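You operate a simulated robot arm through the tools that you are given. There is no shell and no other tool. Be economical: measure what you need, move in short steps, check, and stop when the job is done.

Carry out the task below with a simulated robot arm. There is one attempt and no reset: what you move stays moved.

## Task
Put things in order on the top of the writing desk. At the end: the black pot is in the grey small tub; the orange glass cylinder from the top of the writing desk stands where the black pot stood; the pink powder shaker (marked "CARPET POWDER") stands where the orange glass cylinder stood; the green glass stands where the pink powder shaker stood; whatever was shut is shut again. Leave all else as you found it, and nothing knocked over. Set down upright: black pot.

It is judged by the outcome, as a careful person would: the job done as asked, and still so three seconds after it is handed in. It fails if anything else is knocked over, pushed out of place, dropped, spilled or broken.

## Robot
A 5-joint arm with a two-finger parallel gripper, fixed in place. Base frame: the origin is at the foot of the arm, x ahead of it, y to its left, z up; the work surface is at about z = 0. Lengths are in cm, angles in rad, forces in N, time in s.
With the tool pointing down near the work surface it reaches from about 26 to 68 cm from the base axis. Its first joint turns from -1.152 to 1.152 rad. The tool tilts only in the upright plane through the base axis and itself; it spins freely about its own axis. Payload 2.9 kg.
The TCP is the grasp point between the finger pads, 3 cm short of the fingertips. In the tool frame z runs along the fingers and y along their closing line. The gripper opens to 11 cm. The fingers are 2 cm wide and 1 cm thick; the gripper's body (4.8 by 11.2 cm) begins 5.5 cm behind the TCP.
Orientation is that of the tool frame in the base frame, as a unit quaternion [w, x, y, z]. With the fingers straight down and closing along the base's y, the tool's x points along the base's -x, its y along +y and its z along -z.

## Interface
- The arm moves only by the tool nudge_tool. Its argument "increments" is a list of rows, each a list of 3 entries, a list of its own where there are three numbers: the turn, a rotation vector about the tool's x, y, z in rad, then the shift along the tool's x, y, z in cm, then the gripper command, from -1 (shut) to 1 (fully open), values between in proportion. In form: [[[ax, ay, az], [dx, dy, dz], jaw], ...]. A call has 1 to 10 rows; each row is the pose to reach, as a shift and turn from the pose commanded when the call began, along the tool's axes at that moment. Each row takes 0.2 s and may step no farther than 5 cm and 0.15 rad from the row before; otherwise, or with a gripper value out of range, the whole call is refused. A pose out of reach is approached as far as the arm can. The call stops where the force on the tool passes 40 N (or 10 N more than at its start, if that is more) or the arm is blocked; 0.2 s more then pass. Each finger travels about 10.8 cm/s and halts on what it meets, pressing with about 44 N; the grip force reading is that of the motor and also rises with nothing between the fingers. The clock runs only during rows and for 0.2 s after the last one: add rows that repeat a pose to give the fingers time. It gives the time, the measured TCP pose, the force on the tool (base axes), the opening and the grip force at its end, in the units of the frame above (readings bear some noise), with the torque about the TCP (base axes, N m) and any sound that the robot's microphone picked up.
- Cameras (640 x 400 px; columns grow to the right, rows downward): "scene" is fixed at [3.09, -45.04, 60.9]; the picture's right is [0.91, -0.42, 0.00], its down [-0.19, -0.41, -0.89] and it looks along [0.37, 0.81, -0.45] (base axes); focal length 321 px, centre (320, 200). "wrist" rides on the gripper at [7.2, 1.7, -10.3] in the tool frame; the picture's right is [-0.23, 0.97, 0.00], its down [-0.76, -0.18, -0.62] and it looks along [-0.61, -0.14, 0.78] (tool axes); focal length 222 px, centre (320, 200). There is no depth. A picture from a camera that has moved, and an enlarged one, comes with that camera's place and axes in the base frame and with its lens. The place of the scene camera against the robot may be out by one fixed shift of up to 2.5 cm in any direction.
- capture(camera): a new picture of that camera. The clock stands still meanwhile.
- close_up(camera, box): a new picture of the part [left, top, right, bottom] of that camera's present view, enlarged. The clock stands still meanwhile.
- sign_off(): hands the job in; it is judged then, once.

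Work in short steps. Places have to be worked out from the pictures, the camera data and where the tool is seen: move nearer, look again, correct. Check each grasp and each placing, and mend what went wrong. You have 120 turns and 64 pictures in all, those below and enlarged ones among them. Open the gripper and draw the arm clear of the work before you hand the job in, unless the task says otherwise; then end with one line.

The tools are called after "Call:" as name(argument=value, ...) on one line, values as JSON. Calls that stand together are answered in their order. nudge_tool: Moves the arm, as the interface text tells. Its arguments: {"type":"object","properties":{"increments":{"type":"array"}},"required":["increments"]} The other tools are called the same way: capture (camera) takes a picture; close_up (camera, box) takes an enlarged picture of a part of a camera's view; sign_off () hands the job in.

At the start:

```text
time_s: 0.0
position: [27.62, 22.61, 33.3]
tcp_rot: [0.0, 0.0, 1.0, 0.0]
wrist_force: [-0.7, -0.1, -1.1]
ft_torque: [-0.02, -0.01, 0.02]
opening: 11.01
finger_force: 0.0
```

scene: 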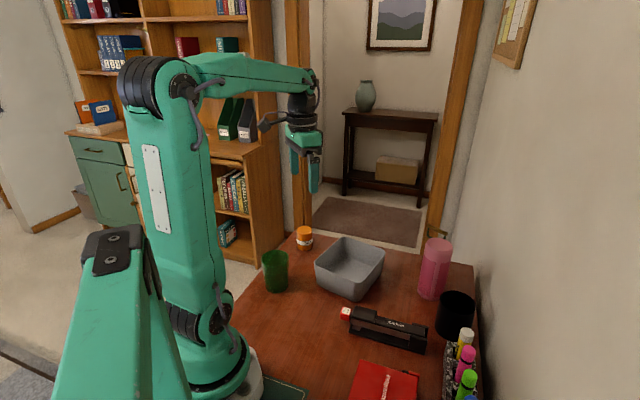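
wrist: 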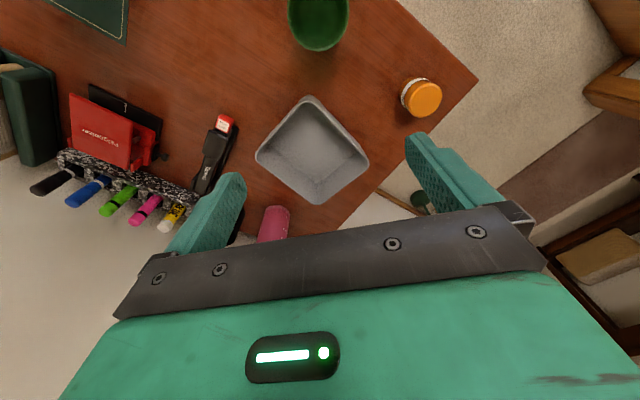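

I'll look closely at the objects on the desk first.

Call:
close_up(camera="scene", box=[240, 210, 400, 310])

Call:
close_up(camera="scene", box=[330, 225, 490, 325])

Call:
close_up(camera="scene", box=[330, 280, 522, 400])

```text
4.00 times, centred on (320, 260) of scene
camera zoom: at [3.09, -45.04, 60.9], right [0.91, -0.42, 0.0], down [-0.19, -0.41, -0.89], along [0.37, 0.81, -0.45], focal length 1285 px, centre (320, -40)
```

zoom: 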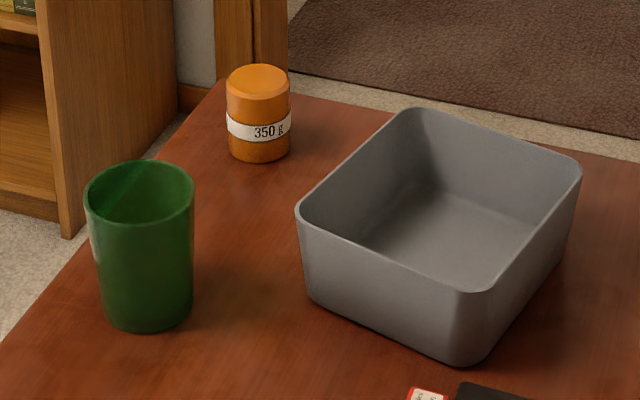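

```text
4.00 times, centred on (410, 275) of scene
camera zoom: at [3.09, -45.04, 60.9], right [0.91, -0.42, 0.0], down [-0.19, -0.41, -0.89], along [0.37, 0.81, -0.45], focal length 1285 px, centre (-40, -100)
```

zoom: 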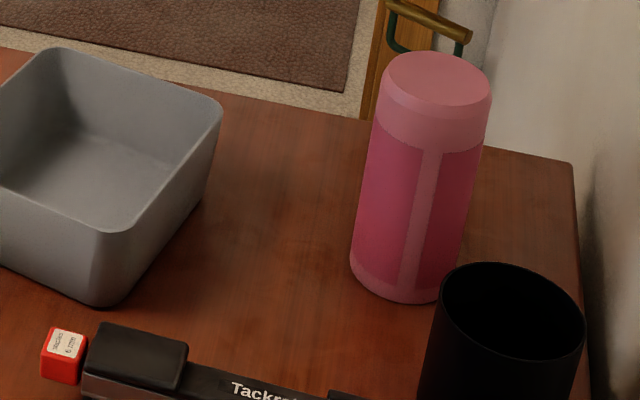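

```text
3.33 times, centred on (426, 340) of scene
camera zoom: at [3.09, -45.04, 60.9], right [0.91, -0.42, 0.0], down [-0.19, -0.41, -0.89], along [0.37, 0.81, -0.45], focal length 1071 px, centre (-33, -267)
```

zoom: 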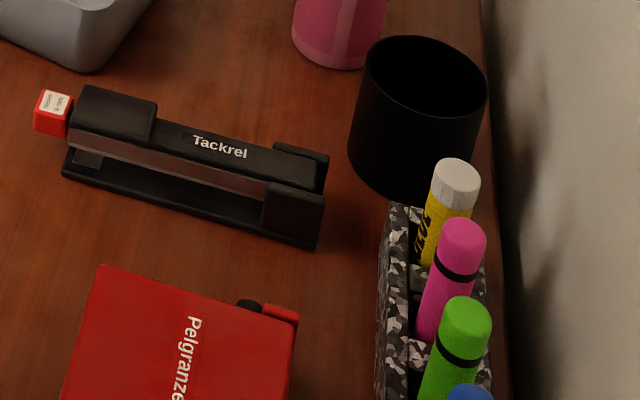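

The orange jar, green glass, tub, shaker and pot are all identified. There is a marker tray beside the pot and a stapler with a staple box in front of it. I'll move high above the near side of the pot for a look with the wrist camera.

Call:
nudge_tool(increments=[[[0, 0, 0], [-1.5, -4.1, 0.5], 1], [[0, 0, 0], [-3, -8.2, 1], 1], [[0, 0, 0], [-4.5, -12.3, 1.5], 1], [[0, 0, 0], [-6, -16.4, 2], 1], [[0, 0, 0], [-7.5, -20.5, 2.5], 1], [[0, 0, 0], [-9, -24.6, 3], 1], [[0, 0, 0], [-10.4, -28.6, 3.3], 1], [[0, 0, 0], [-10.4, -28.6, 3.3], 1]])

Call:
capture(camera="wrist")

```text
time_s: 1.8
position: [38.22, -6.27, 30.04]
tcp_rot: [0.0, 0.0, 1.0, 0.0]
wrist_force: [0.5, -0.1, 0.0]
ft_torque: [0.04, 0.01, -0.02]
opening: 10.99
finger_force: 0.1
```

```text
58 pictures are left
camera wrist: at [30.69, -4.66, 40.25], right [0.23, 0.97, 0.0], down [0.76, -0.18, 0.62], along [0.61, -0.14, -0.78], focal length 222 px, centre (320, 200)
```

wrist: 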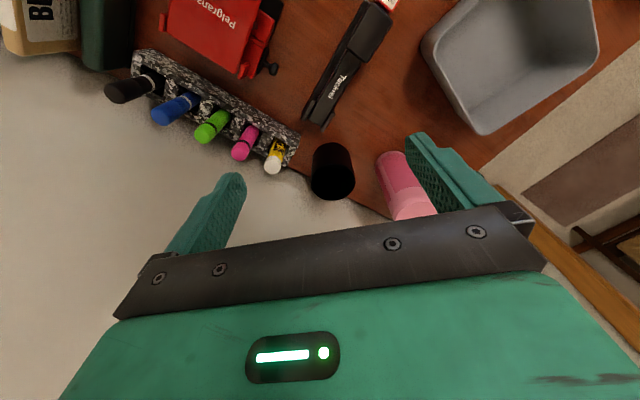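

The pot sits at about (51, -7) near the wall. The wall runs at roughly 45° to the base axes, with the tray to one side of the pot and the shaker to the other. I'll turn the closing line parallel to the wall and hover above the pot.

Call:
nudge_tool(increments=[[[0, 0, 0.145], [-2, 0, 1], 1], [[0, 0, 0.29], [-4, 0, 2], 1], [[0, 0, 0.435], [-7, -0.5, 4], 1], [[0, 0, 0.58], [-10, -0.8, 6], 1], [[0, 0, 0.725], [-12.5, -1, 8], 1], [[0, 0, 0.725], [-12.5, -1, 8], 1]])

Call:
capture(camera="wrist")

Call:
capture(camera="scene")

```text
time_s: 3.2
position: [50.76, -7.26, 21.87]
tcp_rot: [0.001, 0.355, 0.935, 0.0]
wrist_force: [0.0, -0.4, -0.5]
ft_torque: [-0.03, 0.0, 0.01]
opening: 11.0
finger_force: 0.1
```

```text
57 pictures are left
camera wrist: at [46.22, -1.25, 32.16], right [0.82, 0.58, 0.0], down [0.45, -0.64, 0.62], along [0.36, -0.51, -0.78], focal length 222 px, centre (320, 200)
```

wrist: 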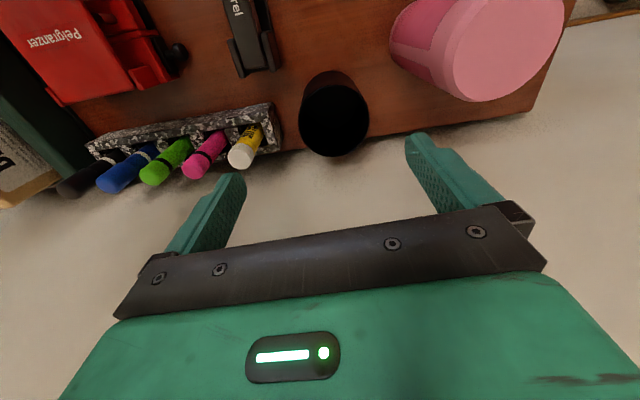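

```text
56 pictures are left
```

scene: 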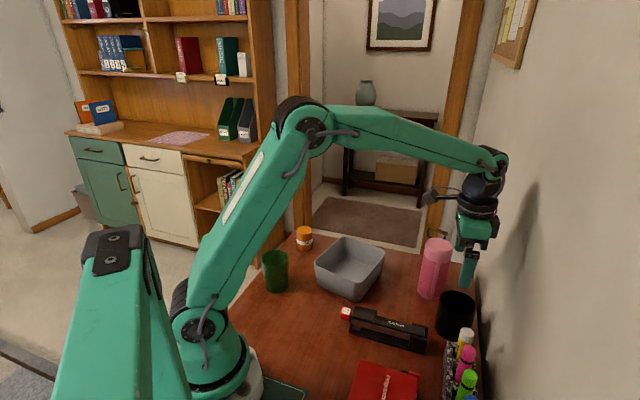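

The pot's axis is at about (52.1, -7.15), its rim is at z≈8 and its diameter is about 7.3. I'll shift over it, partly close to 9.4 cm and descend part way, then check.

Call:
nudge_tool(increments=[[[0, 0, 0], [-0.6, 0.5, 3], 0.7], [[0, 0, 0], [-1.16, 1.03, 6], 0.7], [[0, 0, 0], [-1.16, 1.03, 9], 0.7], [[0, 0, 0], [-1.16, 1.03, 10], 0.7]])

Call:
capture(camera="wrist")

```text
time_s: 4.2
position: [52.2, -7.04, 11.68]
tcp_rot: [0.0, 0.354, 0.935, -0.001]
wrist_force: [0.1, -0.4, 0.0]
ft_torque: [-0.01, -0.02, -0.01]
opening: 9.36
finger_force: 0.1
```

```text
55 pictures are left
camera wrist: at [47.72, -1.1, 22.08], right [0.82, 0.58, 0.0], down [0.45, -0.64, 0.62], along [0.36, -0.51, -0.78], focal length 222 px, centre (320, 200)
```

wrist: 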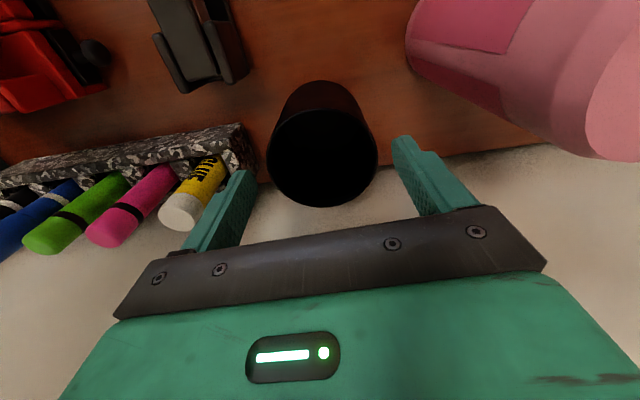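

The pot is centred between the fingers with about 0.8 cm clearance each side. I'll descend to about z=5.6 and close.

Call:
nudge_tool(increments=[[[0, 0, 0], [0, 0, 2], 0.7], [[0, 0, 0], [0, 0, 4], 0.7], [[0, 0, 0], [0, 0, 6.2], 0.7], [[0, 0, 0], [0, 0, 6.2], 0.7], [[0, 0, 0], [0, 0, 6.2], 0.2], [[0, 0, 0], [0, 0, 6.2], 0.2], [[0, 0, 0], [0, 0, 6.2], 0.2]])

```text
time_s: 5.8
position: [52.18, -6.74, 5.85]
tcp_rot: [0.0, 0.355, 0.935, 0.0]
wrist_force: [-1.1, 0.2, -0.6]
ft_torque: [0.0, -0.01, 0.0]
opening: 7.62
finger_force: 43.9
```

The pot is gripped, with the fingers stopped at 7.6 cm. I'll lift it straight up and check the hold.

Call:
nudge_tool(increments=[[[0, 0, 0], [0, 0, -1.5], 0.2], [[0, 0, 0], [0, 0, -5], 0.2], [[0, 0, 0], [0, 0, -9], 0.2], [[0, 0, 0], [0, 0, -13], 0.2], [[0, 0, 0], [0, 0, -17], 0.2], [[0, 0, 0], [0, 0, -18.2], 0.2]])

Call:
capture(camera="wrist")

```text
time_s: 7.2
position: [52.22, -6.95, 24.28]
tcp_rot: [0.0, 0.354, 0.935, 0.0]
wrist_force: [0.6, 0.3, 0.1]
ft_torque: [0.01, 0.03, -0.03]
opening: 6.6
finger_force: 0.1
```

```text
54 pictures are left
camera wrist: at [47.72, -0.88, 34.55], right [0.82, 0.58, 0.0], down [0.45, -0.64, 0.62], along [0.36, -0.51, -0.78], focal length 222 px, centre (320, 200)
```

wrist: 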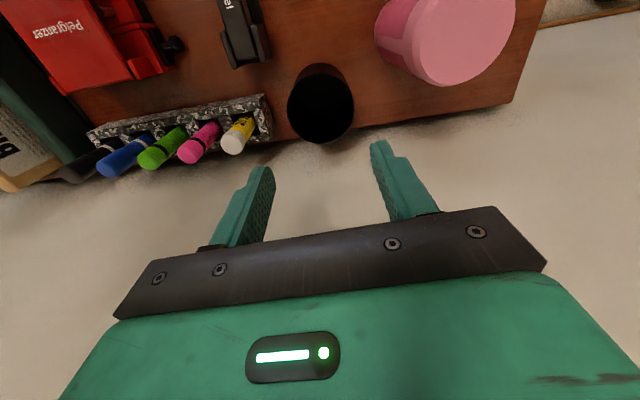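

The fingers slid up off the pot. It is still standing in its place at about (52.2, -7.1). I'll go back down and grip with the full shut command, then lift only slightly to test.

Call:
nudge_tool(increments=[[[0, 0, 0], [0, 0, 4.5], 0.7], [[0, 0, 0], [0, 0, 9], 0.7], [[0, 0, 0], [0, 0, 12], 0.7], [[0, 0, 0], [0, 0, 15], 0.7], [[0, 0, 0], [0, 0, 18.4], 0.7], [[0, 0, 0], [0, 0, 18.4], 0.7], [[0, 0, 0], [0, 0, 18.4], -1], [[0, 0, 0], [0, 0, 18.4], -1], [[0, 0, 0], [0, 0, 18.4], -1], [[0, 0, 0], [0, 0, 18.4], -1]])

Call:
nudge_tool(increments=[[[0, 0, 0], [0, 0, -0.7], -1], [[0, 0, 0], [0, 0, -1.5], -1], [[0, 0, 0], [0, 0, -1.5], -1]])

```text
time_s: 9.4
position: [52.03, -6.81, 5.36]
tcp_rot: [0.0, 0.355, 0.935, 0.0]
wrist_force: [0.1, -0.2, -0.3]
ft_torque: [-0.01, 0.0, -0.02]
opening: 7.56
finger_force: 44.2
```

```text
time_s: 10.2
position: [52.26, -6.94, 7.02]
tcp_rot: [0.001, 0.354, 0.935, 0.0]
wrist_force: [-0.5, -0.2, -2.9]
ft_torque: [0.01, -0.03, 0.03]
opening: 7.55
finger_force: 43.8
```

The tool now carries about 2.9 N, so the pot is held. I'll lift it fully and carry it towards the tub.

Call:
nudge_tool(increments=[[[0, 0, 0], [0, 0, -3], -1], [[0, 0, 0], [0, 0, -6.5], -1], [[0, 0, 0], [0, 0, -10], -1], [[0, 0, 0], [0, 0, -13.5], -1], [[0, 0, 0], [0, 0, -17], -1]])

Call:
nudge_tool(increments=[[[0, 0, 0], [3, 1.2, 0], -1], [[0, 0, 0], [6.5, 2.6, 0], -1], [[0, 0, 0], [10.5, 4.2, 0], -1], [[0, 0, 0], [14.5, 5.8, 0], -1], [[0, 0, 0], [18.5, 7.4, 0], -1], [[0, 0, 0], [22.5, 9, 0], -1], [[0, 0, 0], [25.5, 10.2, 0], -1], [[0, 0, 0], [27.1, 10.8, 0], -1], [[0, 0, 0], [27.1, 10.8, 0], -1]])

Call:
capture(camera="wrist")

Call:
capture(camera="scene")

```text
time_s: 11.4
position: [52.24, -7.06, 24.36]
tcp_rot: [0.001, 0.355, 0.935, 0.0]
wrist_force: [0.5, 0.2, -3.4]
ft_torque: [0.05, 0.02, -0.01]
opening: 7.59
finger_force: 43.9
```

```text
time_s: 13.4
position: [39.3, 19.29, 24.23]
tcp_rot: [0.0, 0.354, 0.935, 0.001]
wrist_force: [-0.8, -0.2, -3.5]
ft_torque: [0.03, 0.0, -0.02]
opening: 7.59
finger_force: 44.0
```

```text
53 pictures are left
camera wrist: at [34.84, 25.27, 34.46], right [0.82, 0.58, 0.0], down [0.45, -0.64, 0.62], along [0.36, -0.51, -0.78], focal length 222 px, centre (320, 200)
```

wrist: 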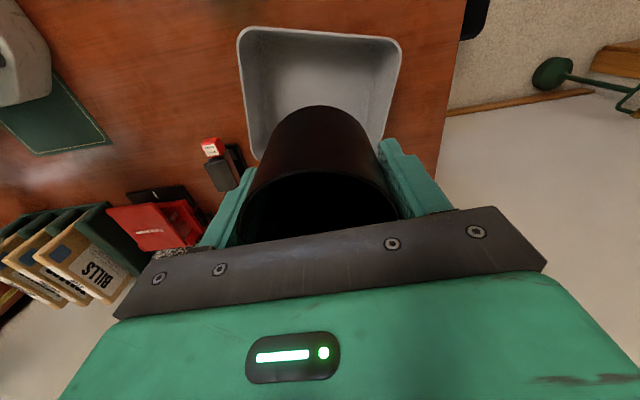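

```text
52 pictures are left
```

scene: 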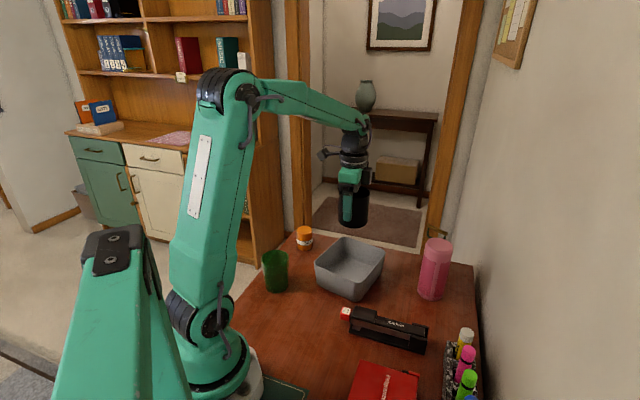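

The tub is centred at about (39.0, 18.4) with its long side along (0.85, 0.53). I'll align the fingers with it, shift slightly, and descend to just above the floor.

Call:
nudge_tool(increments=[[[0, 0, 0.14], [-0.25, -0.25, 0], -1], [[0, 0, 0.28], [-0.47, -0.49, 0], -1], [[0, 0, 0.28], [-0.47, -0.49, 4], -1], [[0, 0, 0.28], [-0.47, -0.49, 8], -1], [[0, 0, 0.28], [-0.47, -0.49, 11], -1], [[0, 0, 0.28], [-0.47, -0.49, 11], -1]])

Call:
capture(camera="wrist")

Call:
close_up(camera="scene", box=[270, 190, 430, 310])

```text
time_s: 14.8
position: [39.26, 18.3, 13.04]
tcp_rot: [0.0, 0.482, 0.876, 0.001]
wrist_force: [-0.4, 0.1, -2.5]
ft_torque: [0.04, 0.05, 0.01]
opening: 7.59
finger_force: 43.9
```

```text
51 pictures are left
camera wrist: at [36.64, 25.27, 23.25], right [0.94, 0.33, 0.0], down [0.26, -0.74, 0.62], along [0.21, -0.59, -0.78], focal length 222 px, centre (320, 200)
```

wrist: 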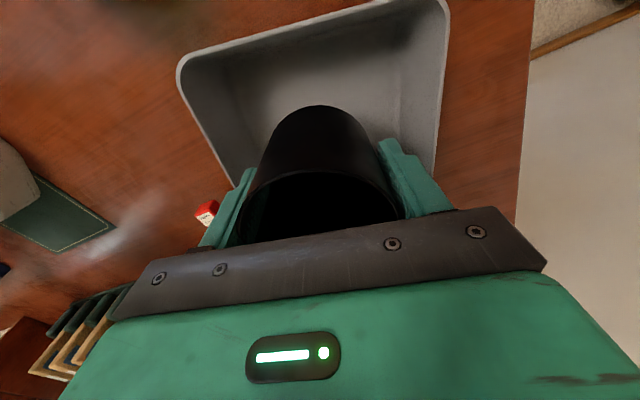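

```text
3.33 times, centred on (350, 250) of scene
camera zoom: at [3.09, -45.03, 60.91], right [0.91, -0.42, 0.0], down [-0.19, -0.41, -0.89], along [0.37, 0.81, -0.45], focal length 1071 px, centre (220, 33)
```

zoom: 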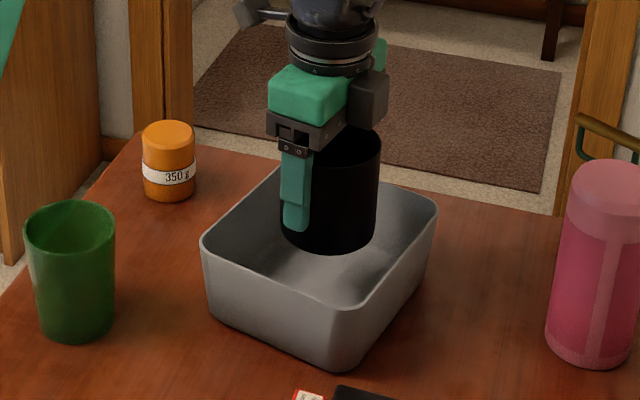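

The pot is well centred. I'll lower it in small steps until it touches the tub floor.

Call:
nudge_tool(increments=[[[0, 0, 0], [0, 0, 2], -1], [[0, 0, 0], [0, 0, 4], -1], [[0, 0, 0], [0, 0, 5.5], -1], [[0, 0, 0], [0, 0, 6.4], -1], [[0, 0, 0], [0, 0, 6.9], -1], [[0, 0, 0], [0, 0, 6.9], -1]])

```text
time_s: 16.2
position: [39.04, 18.51, 6.01]
tcp_rot: [0.0, 0.483, 0.876, 0.0]
wrist_force: [-0.6, 0.5, -2.2]
ft_torque: [0.01, 0.0, 0.02]
opening: 7.59
finger_force: 44.3
```

Call:
nudge_tool(increments=[[[0, 0, 0], [0, 0, 0.15], -1], [[0, 0, 0], [0, 0, 0.3], -1], [[0, 0, 0], [0, 0, 0.3], -1]])

```text
time_s: 17.0
position: [39.03, 18.38, 5.94]
tcp_rot: [0.0, 0.482, 0.876, 0.0]
wrist_force: [-0.5, -0.8, 2.3]
ft_torque: [-0.13, 0.11, -0.04]
opening: 7.55
finger_force: 43.5
```

The force reading has turned upward, so the pot rests on the tub floor. I'll release to 9.2 cm and rise straight up.

Call:
nudge_tool(increments=[[[0, 0, 0], [0, 0, 0], 0.66], [[0, 0, 0], [0, 0, 0], 0.66], [[0, 0, 0], [0, 0, -3], 0.66], [[0, 0, 0], [0, 0, -7], 0.66], [[0, 0, 0], [0, 0, -12], 0.66], [[0, 0, 0], [0, 0, -16], 0.66], [[0, 0, 0], [0, 0, -16], 0.66]])

Call:
capture(camera="wrist")

Call:
close_up(camera="scene", box=[250, 210, 490, 360])

```text
time_s: 18.6
position: [39.24, 18.01, 21.71]
tcp_rot: [0.0, 0.482, 0.876, -0.001]
wrist_force: [0.0, -0.5, -0.4]
ft_torque: [-0.01, -0.02, 0.01]
opening: 9.12
finger_force: 0.0
```

```text
49 pictures are left
camera wrist: at [36.52, 25.02, 31.97], right [0.94, 0.33, 0.0], down [0.26, -0.74, 0.62], along [0.21, -0.59, -0.78], focal length 222 px, centre (320, 200)
```

wrist: 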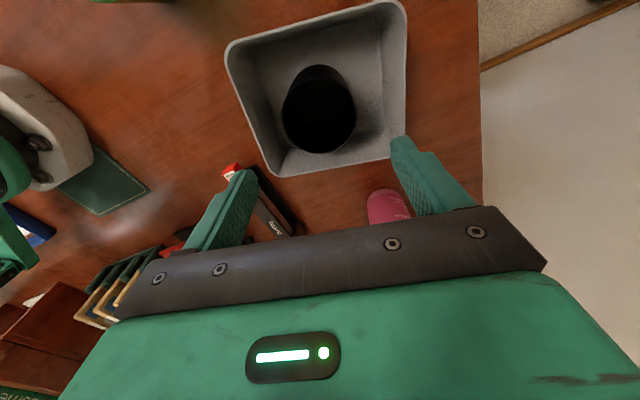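

```text
2.67 times, centred on (370, 285) of scene
camera zoom: at [3.09, -45.04, 60.9], right [0.91, -0.42, 0.0], down [-0.19, -0.41, -0.89], along [0.37, 0.81, -0.45], focal length 856 px, centre (187, -27)
```

zoom: 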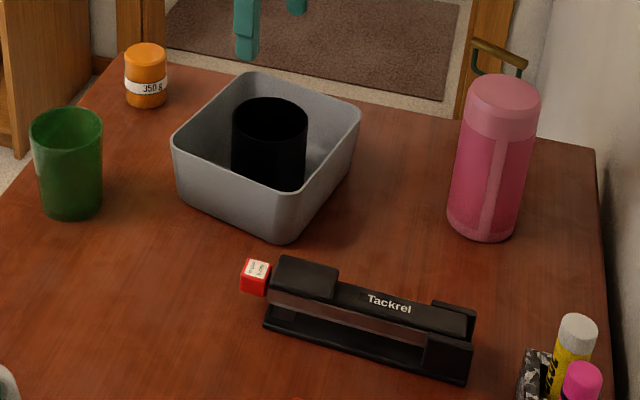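

The pot stands upright in the tub and nothing else moved. Next I'll move to the orange jar, turning the tool back to the standard heading.

Call:
nudge_tool(increments=[[[0, 0, -0.144], [3.2, 0, 0], 0.66], [[0, 0, -0.287], [6.4, 0, 0], 0.66], [[0, 0, -0.431], [9.6, 0, 0], 0.66], [[0, 0, -0.574], [12.8, 0, 0], 0.66], [[0, 0, -0.718], [16, 0, 0], 0.66], [[0, 0, -0.862], [19.2, 0, 0], 0.66], [[0, 0, -1.005], [22.5, 0.1, 0], 0.66], [[0, 0, -1.005], [22.5, 0.1, 0], 0.66]])

Call:
capture(camera="wrist")

```text
time_s: 20.4
position: [27.14, 37.52, 21.96]
tcp_rot: [0.0, -0.001, 1.0, 0.0]
wrist_force: [-0.3, -0.3, 0.6]
ft_torque: [0.0, 0.04, -0.03]
opening: 9.15
finger_force: 0.1
```

```text
47 pictures are left
camera wrist: at [19.76, 39.14, 32.18], right [0.23, 0.97, 0.0], down [0.76, -0.18, 0.62], along [0.61, -0.14, -0.78], focal length 222 px, centre (320, 200)
```

wrist: 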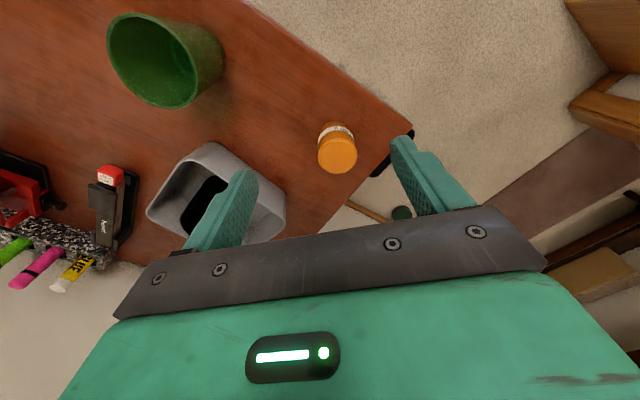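

The jar is at about (33.6, 38.4), around 6 cm tall and 5 cm wide. I'll move above it and verify.

Call:
nudge_tool(increments=[[[0, 0, 0], [-2.2, 0.3, 3], 0.5], [[0, 0, 0], [-4.4, 0.6, 6], 0.5], [[0, 0, 0], [-6.6, 0.9, 9.5], 0.5], [[0, 0, 0], [-6.6, 0.9, 9.5], 0.5]])

Call:
capture(camera="wrist")

```text
time_s: 21.4
position: [33.75, 38.17, 12.63]
tcp_rot: [0.0, 0.0, 1.0, 0.0]
wrist_force: [-0.4, -0.3, 0.5]
ft_torque: [0.0, 0.01, 0.01]
opening: 8.25
finger_force: 0.0
```

```text
46 pictures are left
camera wrist: at [26.29, 39.84, 22.89], right [0.23, 0.97, 0.0], down [0.76, -0.18, 0.62], along [0.61, -0.14, -0.78], focal length 222 px, centre (320, 200)
```

wrist: 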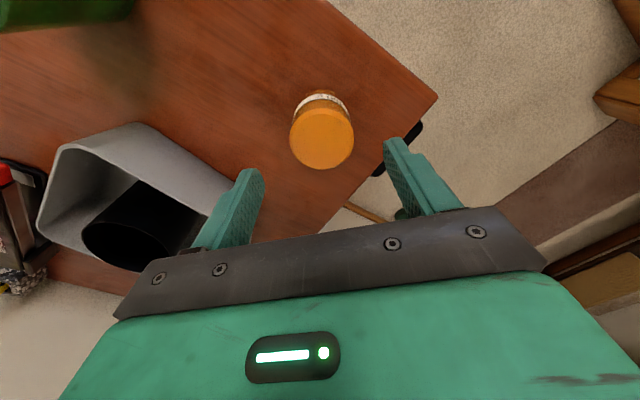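

Centred on the jar. I'll descend to z≈3.6 and grip the body.

Call:
nudge_tool(increments=[[[0, 0, 0], [0, 0, 3], 0.5], [[0, 0, 0], [0, 0, 6], 0.5], [[0, 0, 0], [0, 0, 8.9], 0.5], [[0, 0, 0], [0, 0, 8.9], 0.5], [[0, 0, 0], [0, 0, 8.9], -1], [[0, 0, 0], [0, 0, 8.9], -1], [[0, 0, 0], [0, 0, 8.9], -1], [[0, 0, 0], [0, 0, 8.9], -1], [[0, 0, 0], [0, 0, 8.9], -1]])

Call:
nudge_tool(increments=[[[0, 0, 0], [0, 0, -0.7], -1], [[0, 0, 0], [0, 0, -1.5], -1], [[0, 0, 0], [0, 0, -1.5], -1]])

```text
time_s: 23.4
position: [33.51, 38.26, 3.46]
tcp_rot: [0.001, 0.0, 1.0, 0.0]
wrist_force: [-0.6, 0.2, -0.7]
ft_torque: [0.03, 0.02, 0.04]
opening: 5.12
finger_force: 43.9
```

```text
time_s: 24.2
position: [33.54, 38.33, 5.06]
tcp_rot: [0.0, 0.0, 1.0, -0.001]
wrist_force: [0.0, 0.1, -3.0]
ft_torque: [-0.04, 0.02, 0.02]
opening: 5.15
finger_force: 44.1
```

The jar is held at about 3 N. I'll lift it and carry it towards the pot's old spot, turning the closing line parallel to the wall.

Call:
nudge_tool(increments=[[[0, 0, 0], [0, 0, -4.9], -1], [[0, 0, 0], [0, 0, -9.8], -1], [[0, 0, 0], [0, 0, -14.8], -1], [[0, 0, 0], [0, 0, -19.7], -1], [[0, 0, 0.12], [-1.8, -4.4, -19.9], -1], [[0, 0, 0.24], [-3.6, -8.8, -19.9], -1], [[0, 0, 0.36], [-5.4, -13.2, -19.9], -1], [[0, 0, 0.48], [-7.2, -17.6, -19.9], -1], [[0, 0, 0.6], [-9, -22, -19.9], -1], [[0, 0, 0.72], [-10.8, -26.4, -19.9], -1]])

Call:
nudge_tool(increments=[[[0, 0, 0], [-3.6, -1.8, 0], -1], [[0, 0, 0], [-7.2, -3.6, 0], -1], [[0, 0, 0], [-10.8, -5.4, 0], -1], [[0, 0, 0], [-14.4, -7.2, 0], -1], [[0, 0, 0], [-17, -8.6, 0], -1], [[0, 0, 0], [-18.28, -9.23, 0], -1], [[0, 0, 0], [-18.28, -9.23, 0], -1]])

Call:
capture(camera="wrist")

```text
time_s: 26.4
position: [44.36, 12.25, 24.68]
tcp_rot: [0.0, 0.353, 0.936, 0.0]
wrist_force: [-0.1, -0.1, -2.7]
ft_torque: [0.04, -0.01, -0.01]
opening: 5.15
finger_force: 44.2
```

```text
time_s: 28.0
position: [52.05, -7.29, 24.8]
tcp_rot: [0.0, 0.352, 0.936, 0.0]
wrist_force: [-0.5, 0.4, -3.5]
ft_torque: [0.0, 0.02, 0.0]
opening: 5.15
finger_force: 43.9
```

```text
45 pictures are left
camera wrist: at [47.52, -1.37, 35.06], right [0.81, 0.58, 0.0], down [0.46, -0.64, 0.62], along [0.36, -0.51, -0.78], focal length 222 px, centre (320, 200)
```

wrist: 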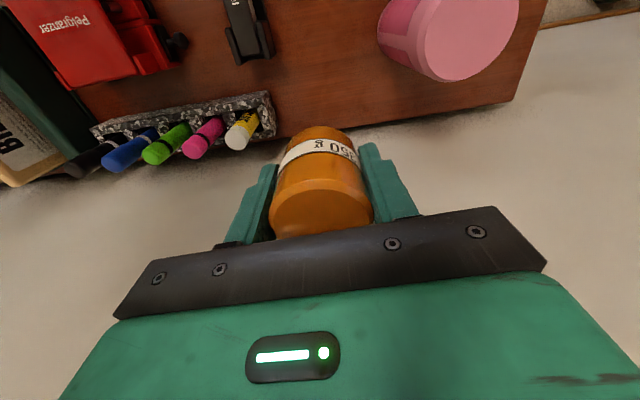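

The jar hangs above the pot's old spot. I'll lower it to just above contact.

Call:
nudge_tool(increments=[[[0, 0, 0], [0, 0, 4], -1], [[0, 0, 0], [0, 0, 8], -1], [[0, 0, 0], [0, 0, 12], -1], [[0, 0, 0], [0, 0, 16], -1], [[0, 0, 0], [0, 0, 19], -1], [[0, 0, 0], [0, 0, 20.6], -1], [[0, 0, 0], [0, 0, 21.1], -1], [[0, 0, 0], [0, 0, 21.3], -1], [[0, 0, 0], [0, 0, 21.45], -1], [[0, 0, 0], [0, 0, 21.45], -1]])

```text
time_s: 30.2
position: [52.19, -7.12, 3.63]
tcp_rot: [0.001, 0.353, 0.936, 0.001]
wrist_force: [-8.2, -1.9, 28.4]
ft_torque: [-0.72, 0.59, 0.05]
opening: 5.11
finger_force: 43.5
```

There is firm contact, so I'll ease up by 0.15 cm, then release and rise.

Call:
nudge_tool(increments=[[[0, 0, 0], [0, 0, -0.1], -1], [[0, 0, 0], [0, 0, -0.15], -1]])

Call:
nudge_tool(increments=[[[0, 0, 0], [0, 0, 0], 0.3], [[0, 0, 0], [0, 0, 0], 0.3], [[0, 0, 0], [0, 0, 0], 0.3], [[0, 0, 0], [0, 0, -3], 0.3], [[0, 0, 0], [0, 0, -7], 0.3], [[0, 0, 0], [0, 0, -12], 0.3], [[0, 0, 0], [0, 0, -16.9], 0.3], [[0, 0, 0], [0, 0, -21.3], 0.3], [[0, 0, 0], [0, 0, -21.3], 0.3]])

Call:
capture(camera="wrist")

```text
time_s: 30.8
position: [52.07, -7.1, 3.61]
tcp_rot: [0.002, 0.351, 0.936, 0.001]
wrist_force: [5.8, -1.7, 12.6]
ft_torque: [-0.48, -0.26, 0.17]
opening: 5.12
finger_force: 44.4
```

```text
time_s: 32.8
position: [51.9, -7.03, 25.23]
tcp_rot: [0.0, 0.353, 0.936, 0.0]
wrist_force: [0.5, -0.4, 0.2]
ft_torque: [0.02, 0.05, -0.01]
opening: 7.14
finger_force: 0.0
```

```text
44 pictures are left
camera wrist: at [47.42, -1.09, 35.46], right [0.81, 0.58, 0.0], down [0.46, -0.64, 0.62], along [0.36, -0.51, -0.78], focal length 222 px, centre (320, 200)
```

wrist: 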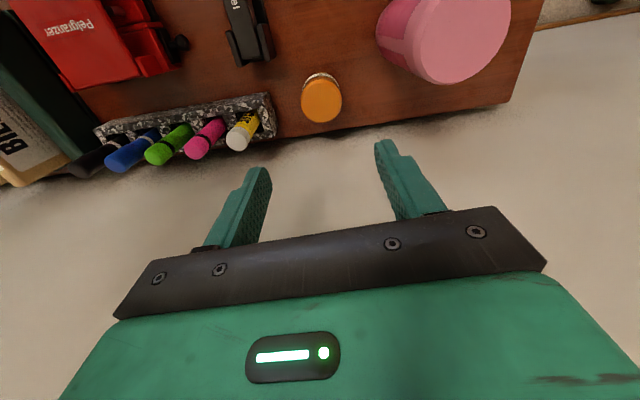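

The jar stands upright on the pot's old spot. Next I'll back off for a good view of the pink shaker.

Call:
nudge_tool(increments=[[[0, 0, -0.144], [2.4, 0.66, -0.6], 0.6], [[0, 0, -0.288], [4.8, 1.32, -1.2], 1], [[0, 0, -0.432], [7.2, 1.98, -1.8], 1], [[0, 0, -0.576], [9.6, 2.64, -2.4], 1], [[0, 0, -0.72], [12.18, 3.28, -3], 1], [[0, 0, -0.72], [12.18, 3.28, -3], 1]])

Call:
capture(camera="wrist")

```text
time_s: 34.2
position: [45.16, 3.45, 28.27]
tcp_rot: [0.0, -0.001, 1.0, 0.0]
wrist_force: [-0.3, 0.3, 0.2]
ft_torque: [-0.03, 0.02, -0.02]
opening: 10.97
finger_force: 0.0
```

```text
43 pictures are left
camera wrist: at [37.65, 5.05, 38.44], right [0.23, 0.97, 0.0], down [0.76, -0.18, 0.62], along [0.61, -0.14, -0.78], focal length 222 px, centre (320, 200)
```

wrist: 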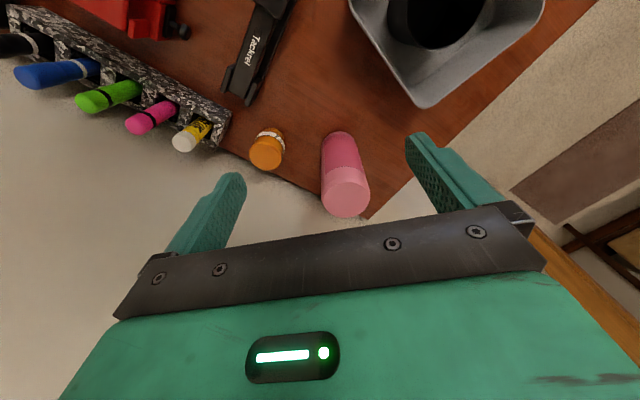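

The shaker is at about (56.2, 4.5), roughly 15 cm tall and 6.2 cm wide. I'll move above it and check.

Call:
nudge_tool(increments=[[[0, 0, 0], [-3.7, 0.33, 1.5], 0.8], [[0, 0, 0], [-7.4, 0.66, 4], 0.8], [[0, 0, 0], [-11.2, 1, 7], 0.8], [[0, 0, 0], [-11.2, 1, 7], 0.8]])

Call:
capture(camera="wrist")

Call:
close_up(camera="scene", box=[380, 190, 540, 350])

```text
time_s: 35.2
position: [56.45, 4.41, 21.03]
tcp_rot: [0.0, 0.001, 1.0, 0.0]
wrist_force: [-0.1, -0.2, -0.3]
ft_torque: [-0.01, 0.01, -0.01]
opening: 9.88
finger_force: 0.0
```

```text
42 pictures are left
camera wrist: at [48.94, 5.98, 31.41], right [0.23, 0.97, 0.0], down [0.76, -0.18, 0.62], along [0.61, -0.14, -0.78], focal length 222 px, centre (320, 200)
```

wrist: 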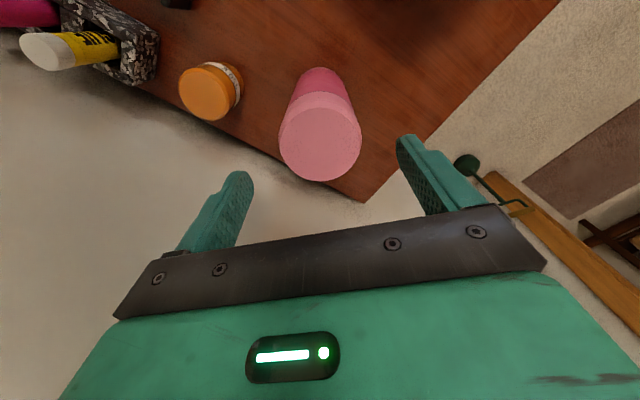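

```text
2.50 times, centred on (460, 270) of scene
camera zoom: at [3.09, -45.04, 60.9], right [0.91, -0.42, 0.0], down [-0.19, -0.41, -0.89], along [0.37, 0.81, -0.45], focal length 803 px, centre (-30, 25)
```

zoom: 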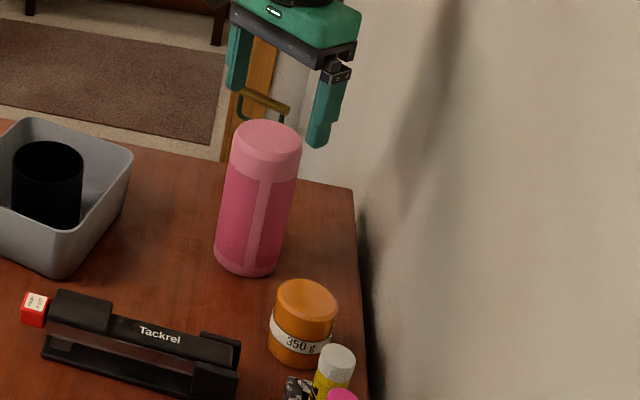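

The shaker is centred, with its top at z≈15. I'll descend to z=10.5 and grip.

Call:
nudge_tool(increments=[[[0, 0, 0], [0.1, -0.1, 3], 0.8], [[0, 0, 0], [0.1, -0.1, 6], 0.8], [[0, 0, 0], [0.1, -0.1, 9], 0.8], [[0, 0, 0], [0.1, -0.1, 10.5], 0.8], [[0, 0, 0], [0.1, -0.1, 10.5], -1], [[0, 0, 0], [0.1, -0.1, 10.5], -1], [[0, 0, 0], [0.1, -0.1, 10.5], -1], [[0, 0, 0], [0.1, -0.1, 10.5], -1], [[0, 0, 0], [0.1, -0.1, 10.5], -1]])

Call:
nudge_tool(increments=[[[0, 0, 0], [0, 0, -0.7], -1], [[0, 0, 0], [0, 0, -1.5], -1], [[0, 0, 0], [0, 0, -1.5], -1]])

```text
time_s: 37.2
position: [56.14, 4.52, 10.61]
tcp_rot: [-0.001, -0.001, 1.0, 0.001]
wrist_force: [-1.0, 0.2, -0.7]
ft_torque: [-0.04, 0.0, 0.02]
opening: 6.49
finger_force: 44.3
```

```text
time_s: 38.0
position: [56.21, 4.54, 12.06]
tcp_rot: [0.0, 0.0, 1.0, 0.0]
wrist_force: [0.6, 1.0, -3.7]
ft_torque: [0.02, 0.01, 0.0]
opening: 6.54
finger_force: 43.8
```

The shaker is held. I'll lift it and carry it to the jar's old spot.

Call:
nudge_tool(increments=[[[0, 0, 0], [0, 0, -4], -1], [[0, 0, 0], [0, 0, -8.5], -1], [[0, 0, 0], [0, 0, -13], -1], [[0, 0, 0], [0, 0, -14], -1]])

Call:
nudge_tool(increments=[[[0, 0, 0], [2, 3, 0], -1], [[0, 0, 0], [4.7, 7, 0], -1], [[0, 0, 0], [7.4, 11.1, 0], -1], [[0, 0, 0], [10.1, 15.2, 0], -1], [[0, 0, 0], [12.8, 19.3, 0], -1], [[0, 0, 0], [15.5, 23.4, 0], -1], [[0, 0, 0], [18.2, 27.5, 0], -1], [[0, 0, 0], [20.6, 31.2, 0], -1], [[0, 0, 0], [22.5, 34, 0], -1], [[0, 0, 0], [22.5, 34, 0], -1]])

Call:
capture(camera="scene")

Call:
capture(camera="wrist")

```text
time_s: 39.0
position: [56.4, 4.49, 25.85]
tcp_rot: [0.0, 0.0, 1.0, -0.001]
wrist_force: [0.5, 0.5, -3.1]
ft_torque: [0.03, 0.05, 0.02]
opening: 6.54
finger_force: 43.9
```

```text
time_s: 41.2
position: [33.67, 38.23, 25.97]
tcp_rot: [0.0, -0.001, 1.0, 0.001]
wrist_force: [0.4, -0.3, -4.3]
ft_torque: [0.04, 0.0, -0.02]
opening: 6.52
finger_force: 43.9
```

```text
40 pictures are left
```

scene: 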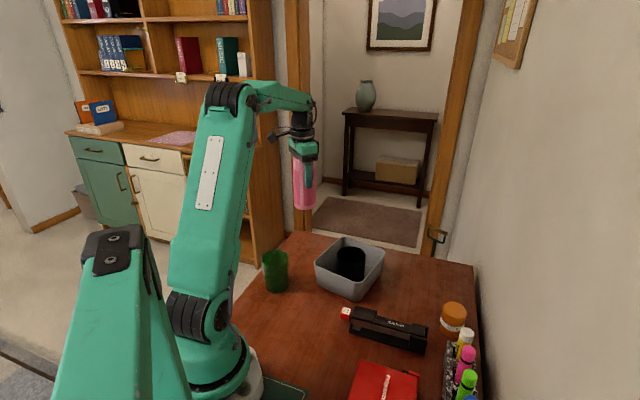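

```text
39 pictures are left
camera wrist: at [26.3, 39.79, 36.28], right [0.23, 0.97, 0.0], down [0.76, -0.18, 0.62], along [0.61, -0.14, -0.78], focal length 222 px, centre (320, 200)
```

wrist: 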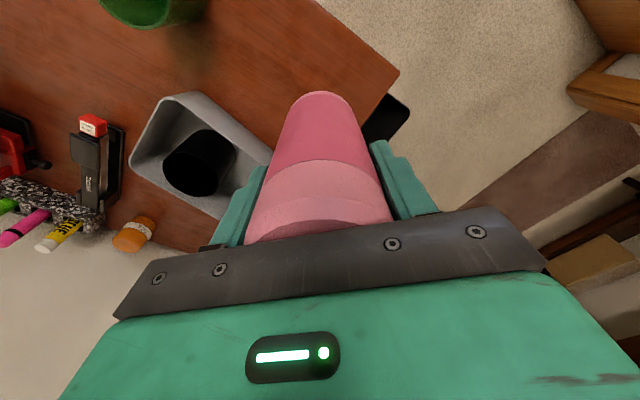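

The shaker is above its target. I'll lower it, slowing near contact.

Call:
nudge_tool(increments=[[[0, 0, 0], [0, 0, 4], -1], [[0, 0, 0], [0, 0, 8], -1], [[0, 0, 0], [0, 0, 12], -1], [[0, 0, 0], [0, 0, 14.3], -1], [[0, 0, 0], [0, 0, 15], -1], [[0, 0, 0], [0, 0, 15.3], -1], [[0, 0, 0], [0, 0, 15.4], -1], [[0, 0, 0], [0, 0, 15.4], -1]])

```text
time_s: 43.0
position: [33.69, 38.31, 10.72]
tcp_rot: [0.0, 0.0, 1.0, -0.001]
wrist_force: [-0.1, -0.3, -4.7]
ft_torque: [-0.02, 0.01, -0.01]
opening: 6.52
finger_force: 44.0
```

Call:
nudge_tool(increments=[[[0, 0, 0], [0, 0, 0.1], -1], [[0, 0, 0], [0, 0, 0.2], -1], [[0, 0, 0], [0, 0, 0.2], -1]])

```text
time_s: 43.8
position: [33.66, 38.4, 10.52]
tcp_rot: [0.001, 0.0, 1.0, 0.001]
wrist_force: [-7.7, -1.4, 16.4]
ft_torque: [-0.51, 1.06, -0.14]
opening: 6.53
finger_force: 44.0
```

The shaker is in contact with the desk. I'll ease up slightly, release and rise well above its top.

Call:
nudge_tool(increments=[[[0, 0, 0], [0, 0, -0.08], -1], [[0, 0, 0], [0, 0, -0.08], 0.6], [[0, 0, 0], [0, 0, -0.08], 0.6], [[0, 0, 0], [0, 0, -0.08], 0.6], [[0, 0, 0], [0, 0, -3], 0.6], [[0, 0, 0], [0, 0, -7], 0.6], [[0, 0, 0], [0, 0, -12], 0.6], [[0, 0, 0], [0, 0, -16], 0.6], [[0, 0, 0], [0, 0, -16], 0.6]])

Call:
capture(camera="wrist")

```text
time_s: 45.8
position: [33.66, 38.5, 26.44]
tcp_rot: [0.0, 0.0, 1.0, 0.0]
wrist_force: [-0.2, -0.5, -0.6]
ft_torque: [-0.01, 0.01, 0.01]
opening: 8.8
finger_force: 0.1
```

```text
38 pictures are left
camera wrist: at [26.34, 40.04, 36.67], right [0.23, 0.97, 0.0], down [0.76, -0.18, 0.62], along [0.61, -0.14, -0.78], focal length 222 px, centre (320, 200)
```

wrist: 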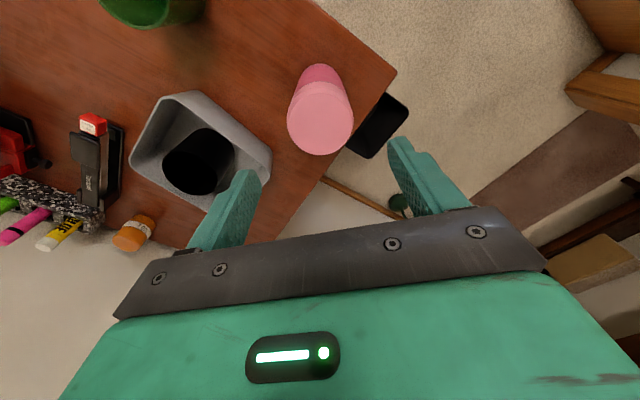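

The shaker is upright on the jar's old spot. Next I'll move over the green glass at about (19, 24).

Call:
nudge_tool(increments=[[[0, 0, 0], [2.9, -2.9, 0], 1], [[0, 0, 0], [5.8, -5.8, 0.4], 1], [[0, 0, 0], [8.7, -8.7, 1.4], 1], [[0, 0, 0], [11.6, -11.6, 2.9], 1], [[0, 0, 0], [14.6, -14.4, 4.4], 1], [[0, 0, 0], [14.6, -14.4, 4.4], 1]])

Call:
capture(camera="wrist")

```text
time_s: 47.2
position: [18.89, 23.98, 21.75]
tcp_rot: [0.0, 0.0, 1.0, 0.001]
wrist_force: [0.3, -0.9, 0.4]
ft_torque: [0.0, 0.01, -0.01]
opening: 10.99
finger_force: 0.1
```

```text
37 pictures are left
camera wrist: at [11.44, 25.61, 32.01], right [0.23, 0.97, 0.0], down [0.76, -0.18, 0.62], along [0.61, -0.14, -0.78], focal length 222 px, centre (320, 200)
```

wrist: 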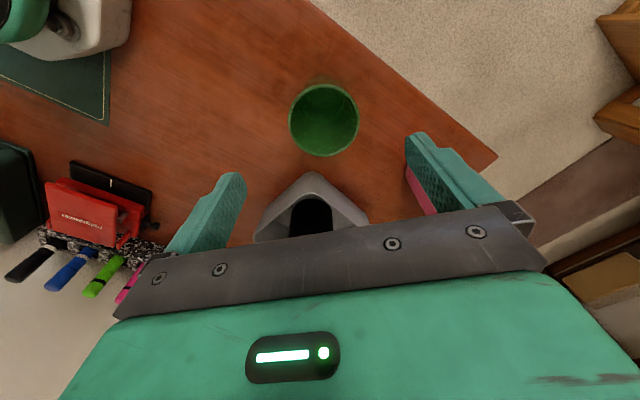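

The glass is at about (19.1, 24.3), around 9.5 cm tall with a 7.3 cm rim. I'll go lower for a check.

Call:
nudge_tool(increments=[[[0, 0, 0], [0, 0.15, 3], 1], [[0, 0, 0], [-0.1, 0.3, 6], 1], [[0, 0, 0], [-0.1, 0.3, 8], 1], [[0, 0, 0], [-0.1, 0.3, 8], 1]])

Call:
capture(camera="wrist")

Call:
close_up(camera="scene", box=[200, 180, 360, 300])

```text
time_s: 48.2
position: [19.18, 24.2, 14.0]
tcp_rot: [0.0, 0.0, 1.0, 0.001]
wrist_force: [-0.7, 0.3, 0.0]
ft_torque: [-0.02, 0.01, -0.02]
opening: 10.98
finger_force: 0.1
```

```text
36 pictures are left
camera wrist: at [11.71, 25.88, 24.28], right [0.23, 0.97, 0.0], down [0.76, -0.18, 0.62], along [0.61, -0.14, -0.78], focal length 222 px, centre (320, 200)
```

wrist: 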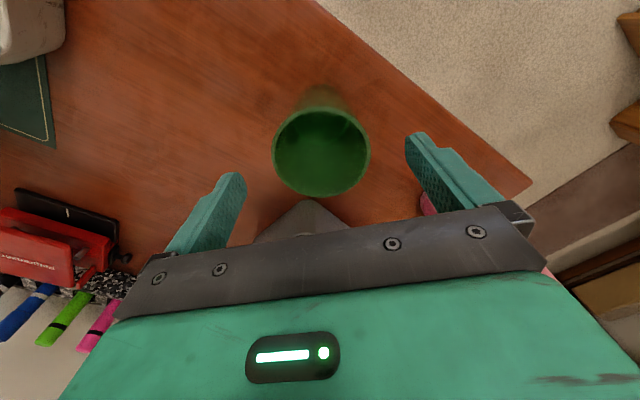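

```text
3.33 times, centred on (280, 240) of scene
camera zoom: at [3.09, -45.03, 60.9], right [0.91, -0.42, 0.0], down [-0.19, -0.41, -0.89], along [0.37, 0.81, -0.45], focal length 1071 px, centre (453, 67)
```

zoom: 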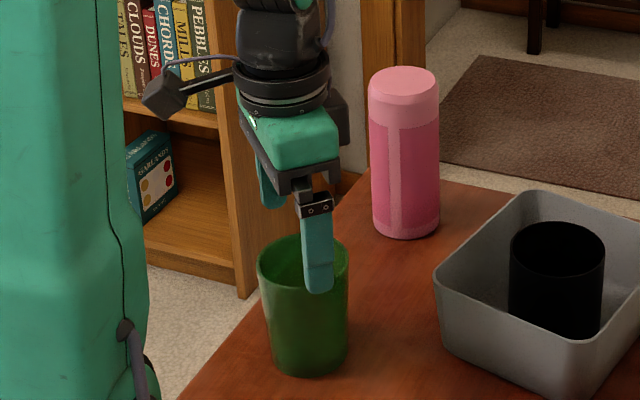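

The glass is centred. I'll descend to z≈6.4 and grip.

Call:
nudge_tool(increments=[[[0, 0, 0], [0, 0, 2.5], 0.9], [[0, 0, 0], [0, 0, 5], 0.8], [[0, 0, 0], [0, 0, 7.6], 0.8], [[0, 0, 0], [0, 0, 7.6], 0.8], [[0, 0, 0], [0, 0, 7.6], -1], [[0, 0, 0], [0, 0, 7.6], -1], [[0, 0, 0], [0, 0, 7.6], -1], [[0, 0, 0], [0, 0, 7.6], -1], [[0, 0, 0], [0, 0, 7.6], -1]])

Call:
nudge_tool(increments=[[[0, 0, 0], [0, 0, -0.7], -1], [[0, 0, 0], [0, 0, -1.5], -1], [[0, 0, 0], [0, 0, -1.5], -1]])

```text
time_s: 50.2
position: [19.19, 24.48, 6.27]
tcp_rot: [0.001, 0.001, 1.0, 0.0]
wrist_force: [-0.7, 0.4, 0.1]
ft_torque: [-0.03, 0.02, 0.0]
opening: 7.21
finger_force: 43.9
```

```text
time_s: 51.0
position: [19.23, 24.28, 7.98]
tcp_rot: [0.0, 0.0, 1.0, 0.0]
wrist_force: [0.3, 0.0, -1.6]
ft_torque: [-0.02, 0.02, 0.01]
opening: 7.18
finger_force: 43.8
```

The glass is held. I'll lift it and carry it to the shaker's old spot.

Call:
nudge_tool(increments=[[[0, 0, 0], [0, 0, -4], -1], [[0, 0, 0], [0, 0, -8], -1], [[0, 0, 0], [0, 0, -12], -1], [[0, 0, 0], [0, 0, -16.1], -1]])

Call:
nudge_tool(increments=[[[0, 0, 0], [-3, -1.6, 0], -1], [[0, 0, 0], [-7, -3.8, 0], -1], [[0, 0, 0], [-11.2, -6, 0], -1], [[0, 0, 0], [-15.4, -8.3, 0], -1], [[0, 0, 0], [-19.6, -10.5, 0], -1], [[0, 0, 0], [-23.8, -12.8, 0], -1], [[0, 0, 0], [-28, -15.1, 0], -1], [[0, 0, 0], [-32.2, -17.3, 0], -1], [[0, 0, 0], [-35.5, -19.1, 0], -1], [[0, 0, 0], [-37, -19.9, 0], -1]])

Call:
capture(camera="wrist")

```text
time_s: 52.0
position: [19.47, 24.23, 23.88]
tcp_rot: [0.0, 0.0, 1.0, 0.0]
wrist_force: [-0.7, 0.1, -1.4]
ft_torque: [0.01, 0.02, 0.0]
opening: 7.17
finger_force: 43.6
```

```text
time_s: 54.2
position: [56.29, 4.16, 23.94]
tcp_rot: [0.0, 0.001, 1.0, 0.0]
wrist_force: [-0.7, 0.4, -2.2]
ft_torque: [0.02, 0.03, -0.04]
opening: 7.12
finger_force: 44.7
```

```text
34 pictures are left
camera wrist: at [48.86, 5.72, 34.23], right [0.23, 0.97, 0.0], down [0.76, -0.18, 0.62], along [0.61, -0.14, -0.78], focal length 222 px, centre (320, 200)
```

wrist: 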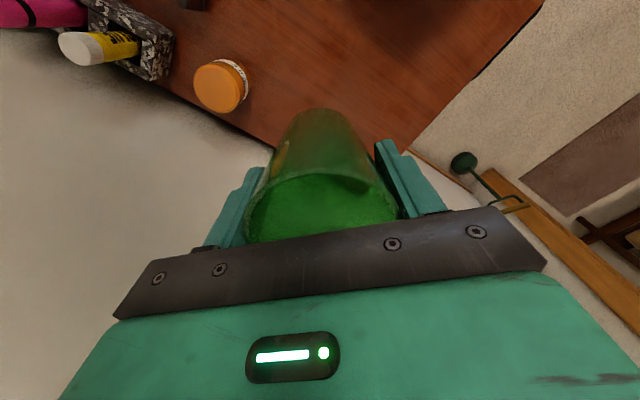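

The glass is over its target, so I'll lower it gently.

Call:
nudge_tool(increments=[[[0, 0, 0], [0, 0, 4], -1], [[0, 0, 0], [0, 0, 8], -1], [[0, 0, 0], [0, 0, 12], -1], [[0, 0, 0], [0, 0, 15], -1], [[0, 0, 0], [0, 0, 16.7], -1], [[0, 0, 0], [0, 0, 17.3], -1], [[0, 0, 0], [0, 0, 17.5], -1], [[0, 0, 0], [0, 0, 17.5], -1]])

Call:
nudge_tool(increments=[[[0, 0, 0], [0, 0, 0.1], -1], [[0, 0, 0], [0, 0, 0.1], -1]])

```text
time_s: 56.0
position: [56.12, 4.51, 6.58]
tcp_rot: [0.0, 0.0, 1.0, 0.0]
wrist_force: [-0.3, 0.1, -2.9]
ft_torque: [-0.01, -0.02, -0.03]
opening: 7.15
finger_force: 44.1
```

```text
time_s: 56.6
position: [56.19, 4.38, 6.36]
tcp_rot: [0.0, 0.0, 1.0, 0.0]
wrist_force: [-0.4, 0.3, -2.3]
ft_torque: [0.03, 0.0, 0.03]
opening: 7.17
finger_force: 43.6
```

Call:
nudge_tool(increments=[[[0, 0, 0], [0, 0, 0.07], -1], [[0, 0, 0], [0, 0, 0.12], -1], [[0, 0, 0], [0, 0, 0.12], -1]])

```text
time_s: 57.4
position: [56.28, 4.29, 6.39]
tcp_rot: [0.002, 0.001, 1.0, 0.0]
wrist_force: [-4.2, -0.4, 10.8]
ft_torque: [0.28, 0.25, 0.16]
opening: 7.12
finger_force: 44.3
```

The glass is touching the desk. I'll ease up, release, rise and withdraw.

Call:
nudge_tool(increments=[[[0, 0, 0], [0, 0, -0.06], -1], [[0, 0, 0], [0, 0, -0.06], 0.75], [[0, 0, 0], [0, 0, -0.06], 0.75], [[0, 0, 0], [0, 0, -0.06], 0.75], [[0, 0, 0], [0, 0, -3], 0.75], [[0, 0, 0], [0, 0, -7], 0.75], [[0, 0, 0], [0, 0, -12], 0.75], [[0, 0, 0], [0, 0, -16], 0.75], [[0, 0, 0], [4, 0, -20], 0.75], [[0, 0, 0], [8, 0, -22], 0.75]])

Call:
capture(camera="wrist")

Call:
capture(camera="scene")

```text
refused: row 9 steps farther than a row can; nothing moved
```

```text
33 pictures are left
camera wrist: at [48.81, 5.91, 16.55], right [0.23, 0.97, 0.0], down [0.76, -0.18, 0.62], along [0.61, -0.14, -0.78], focal length 222 px, centre (320, 200)
```

wrist: 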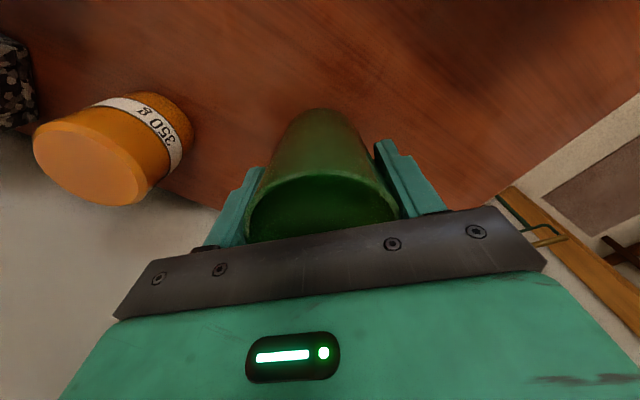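

```text
32 pictures are left
```

scene: 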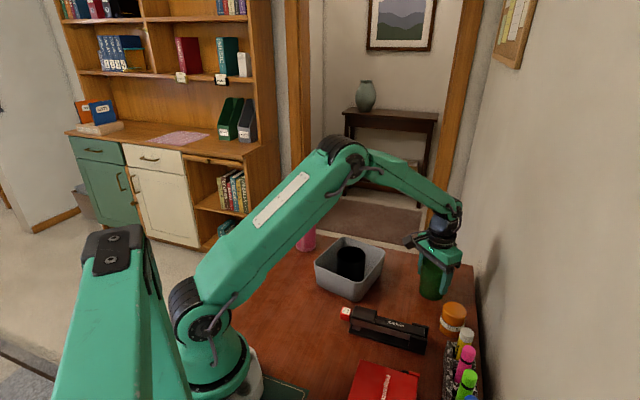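

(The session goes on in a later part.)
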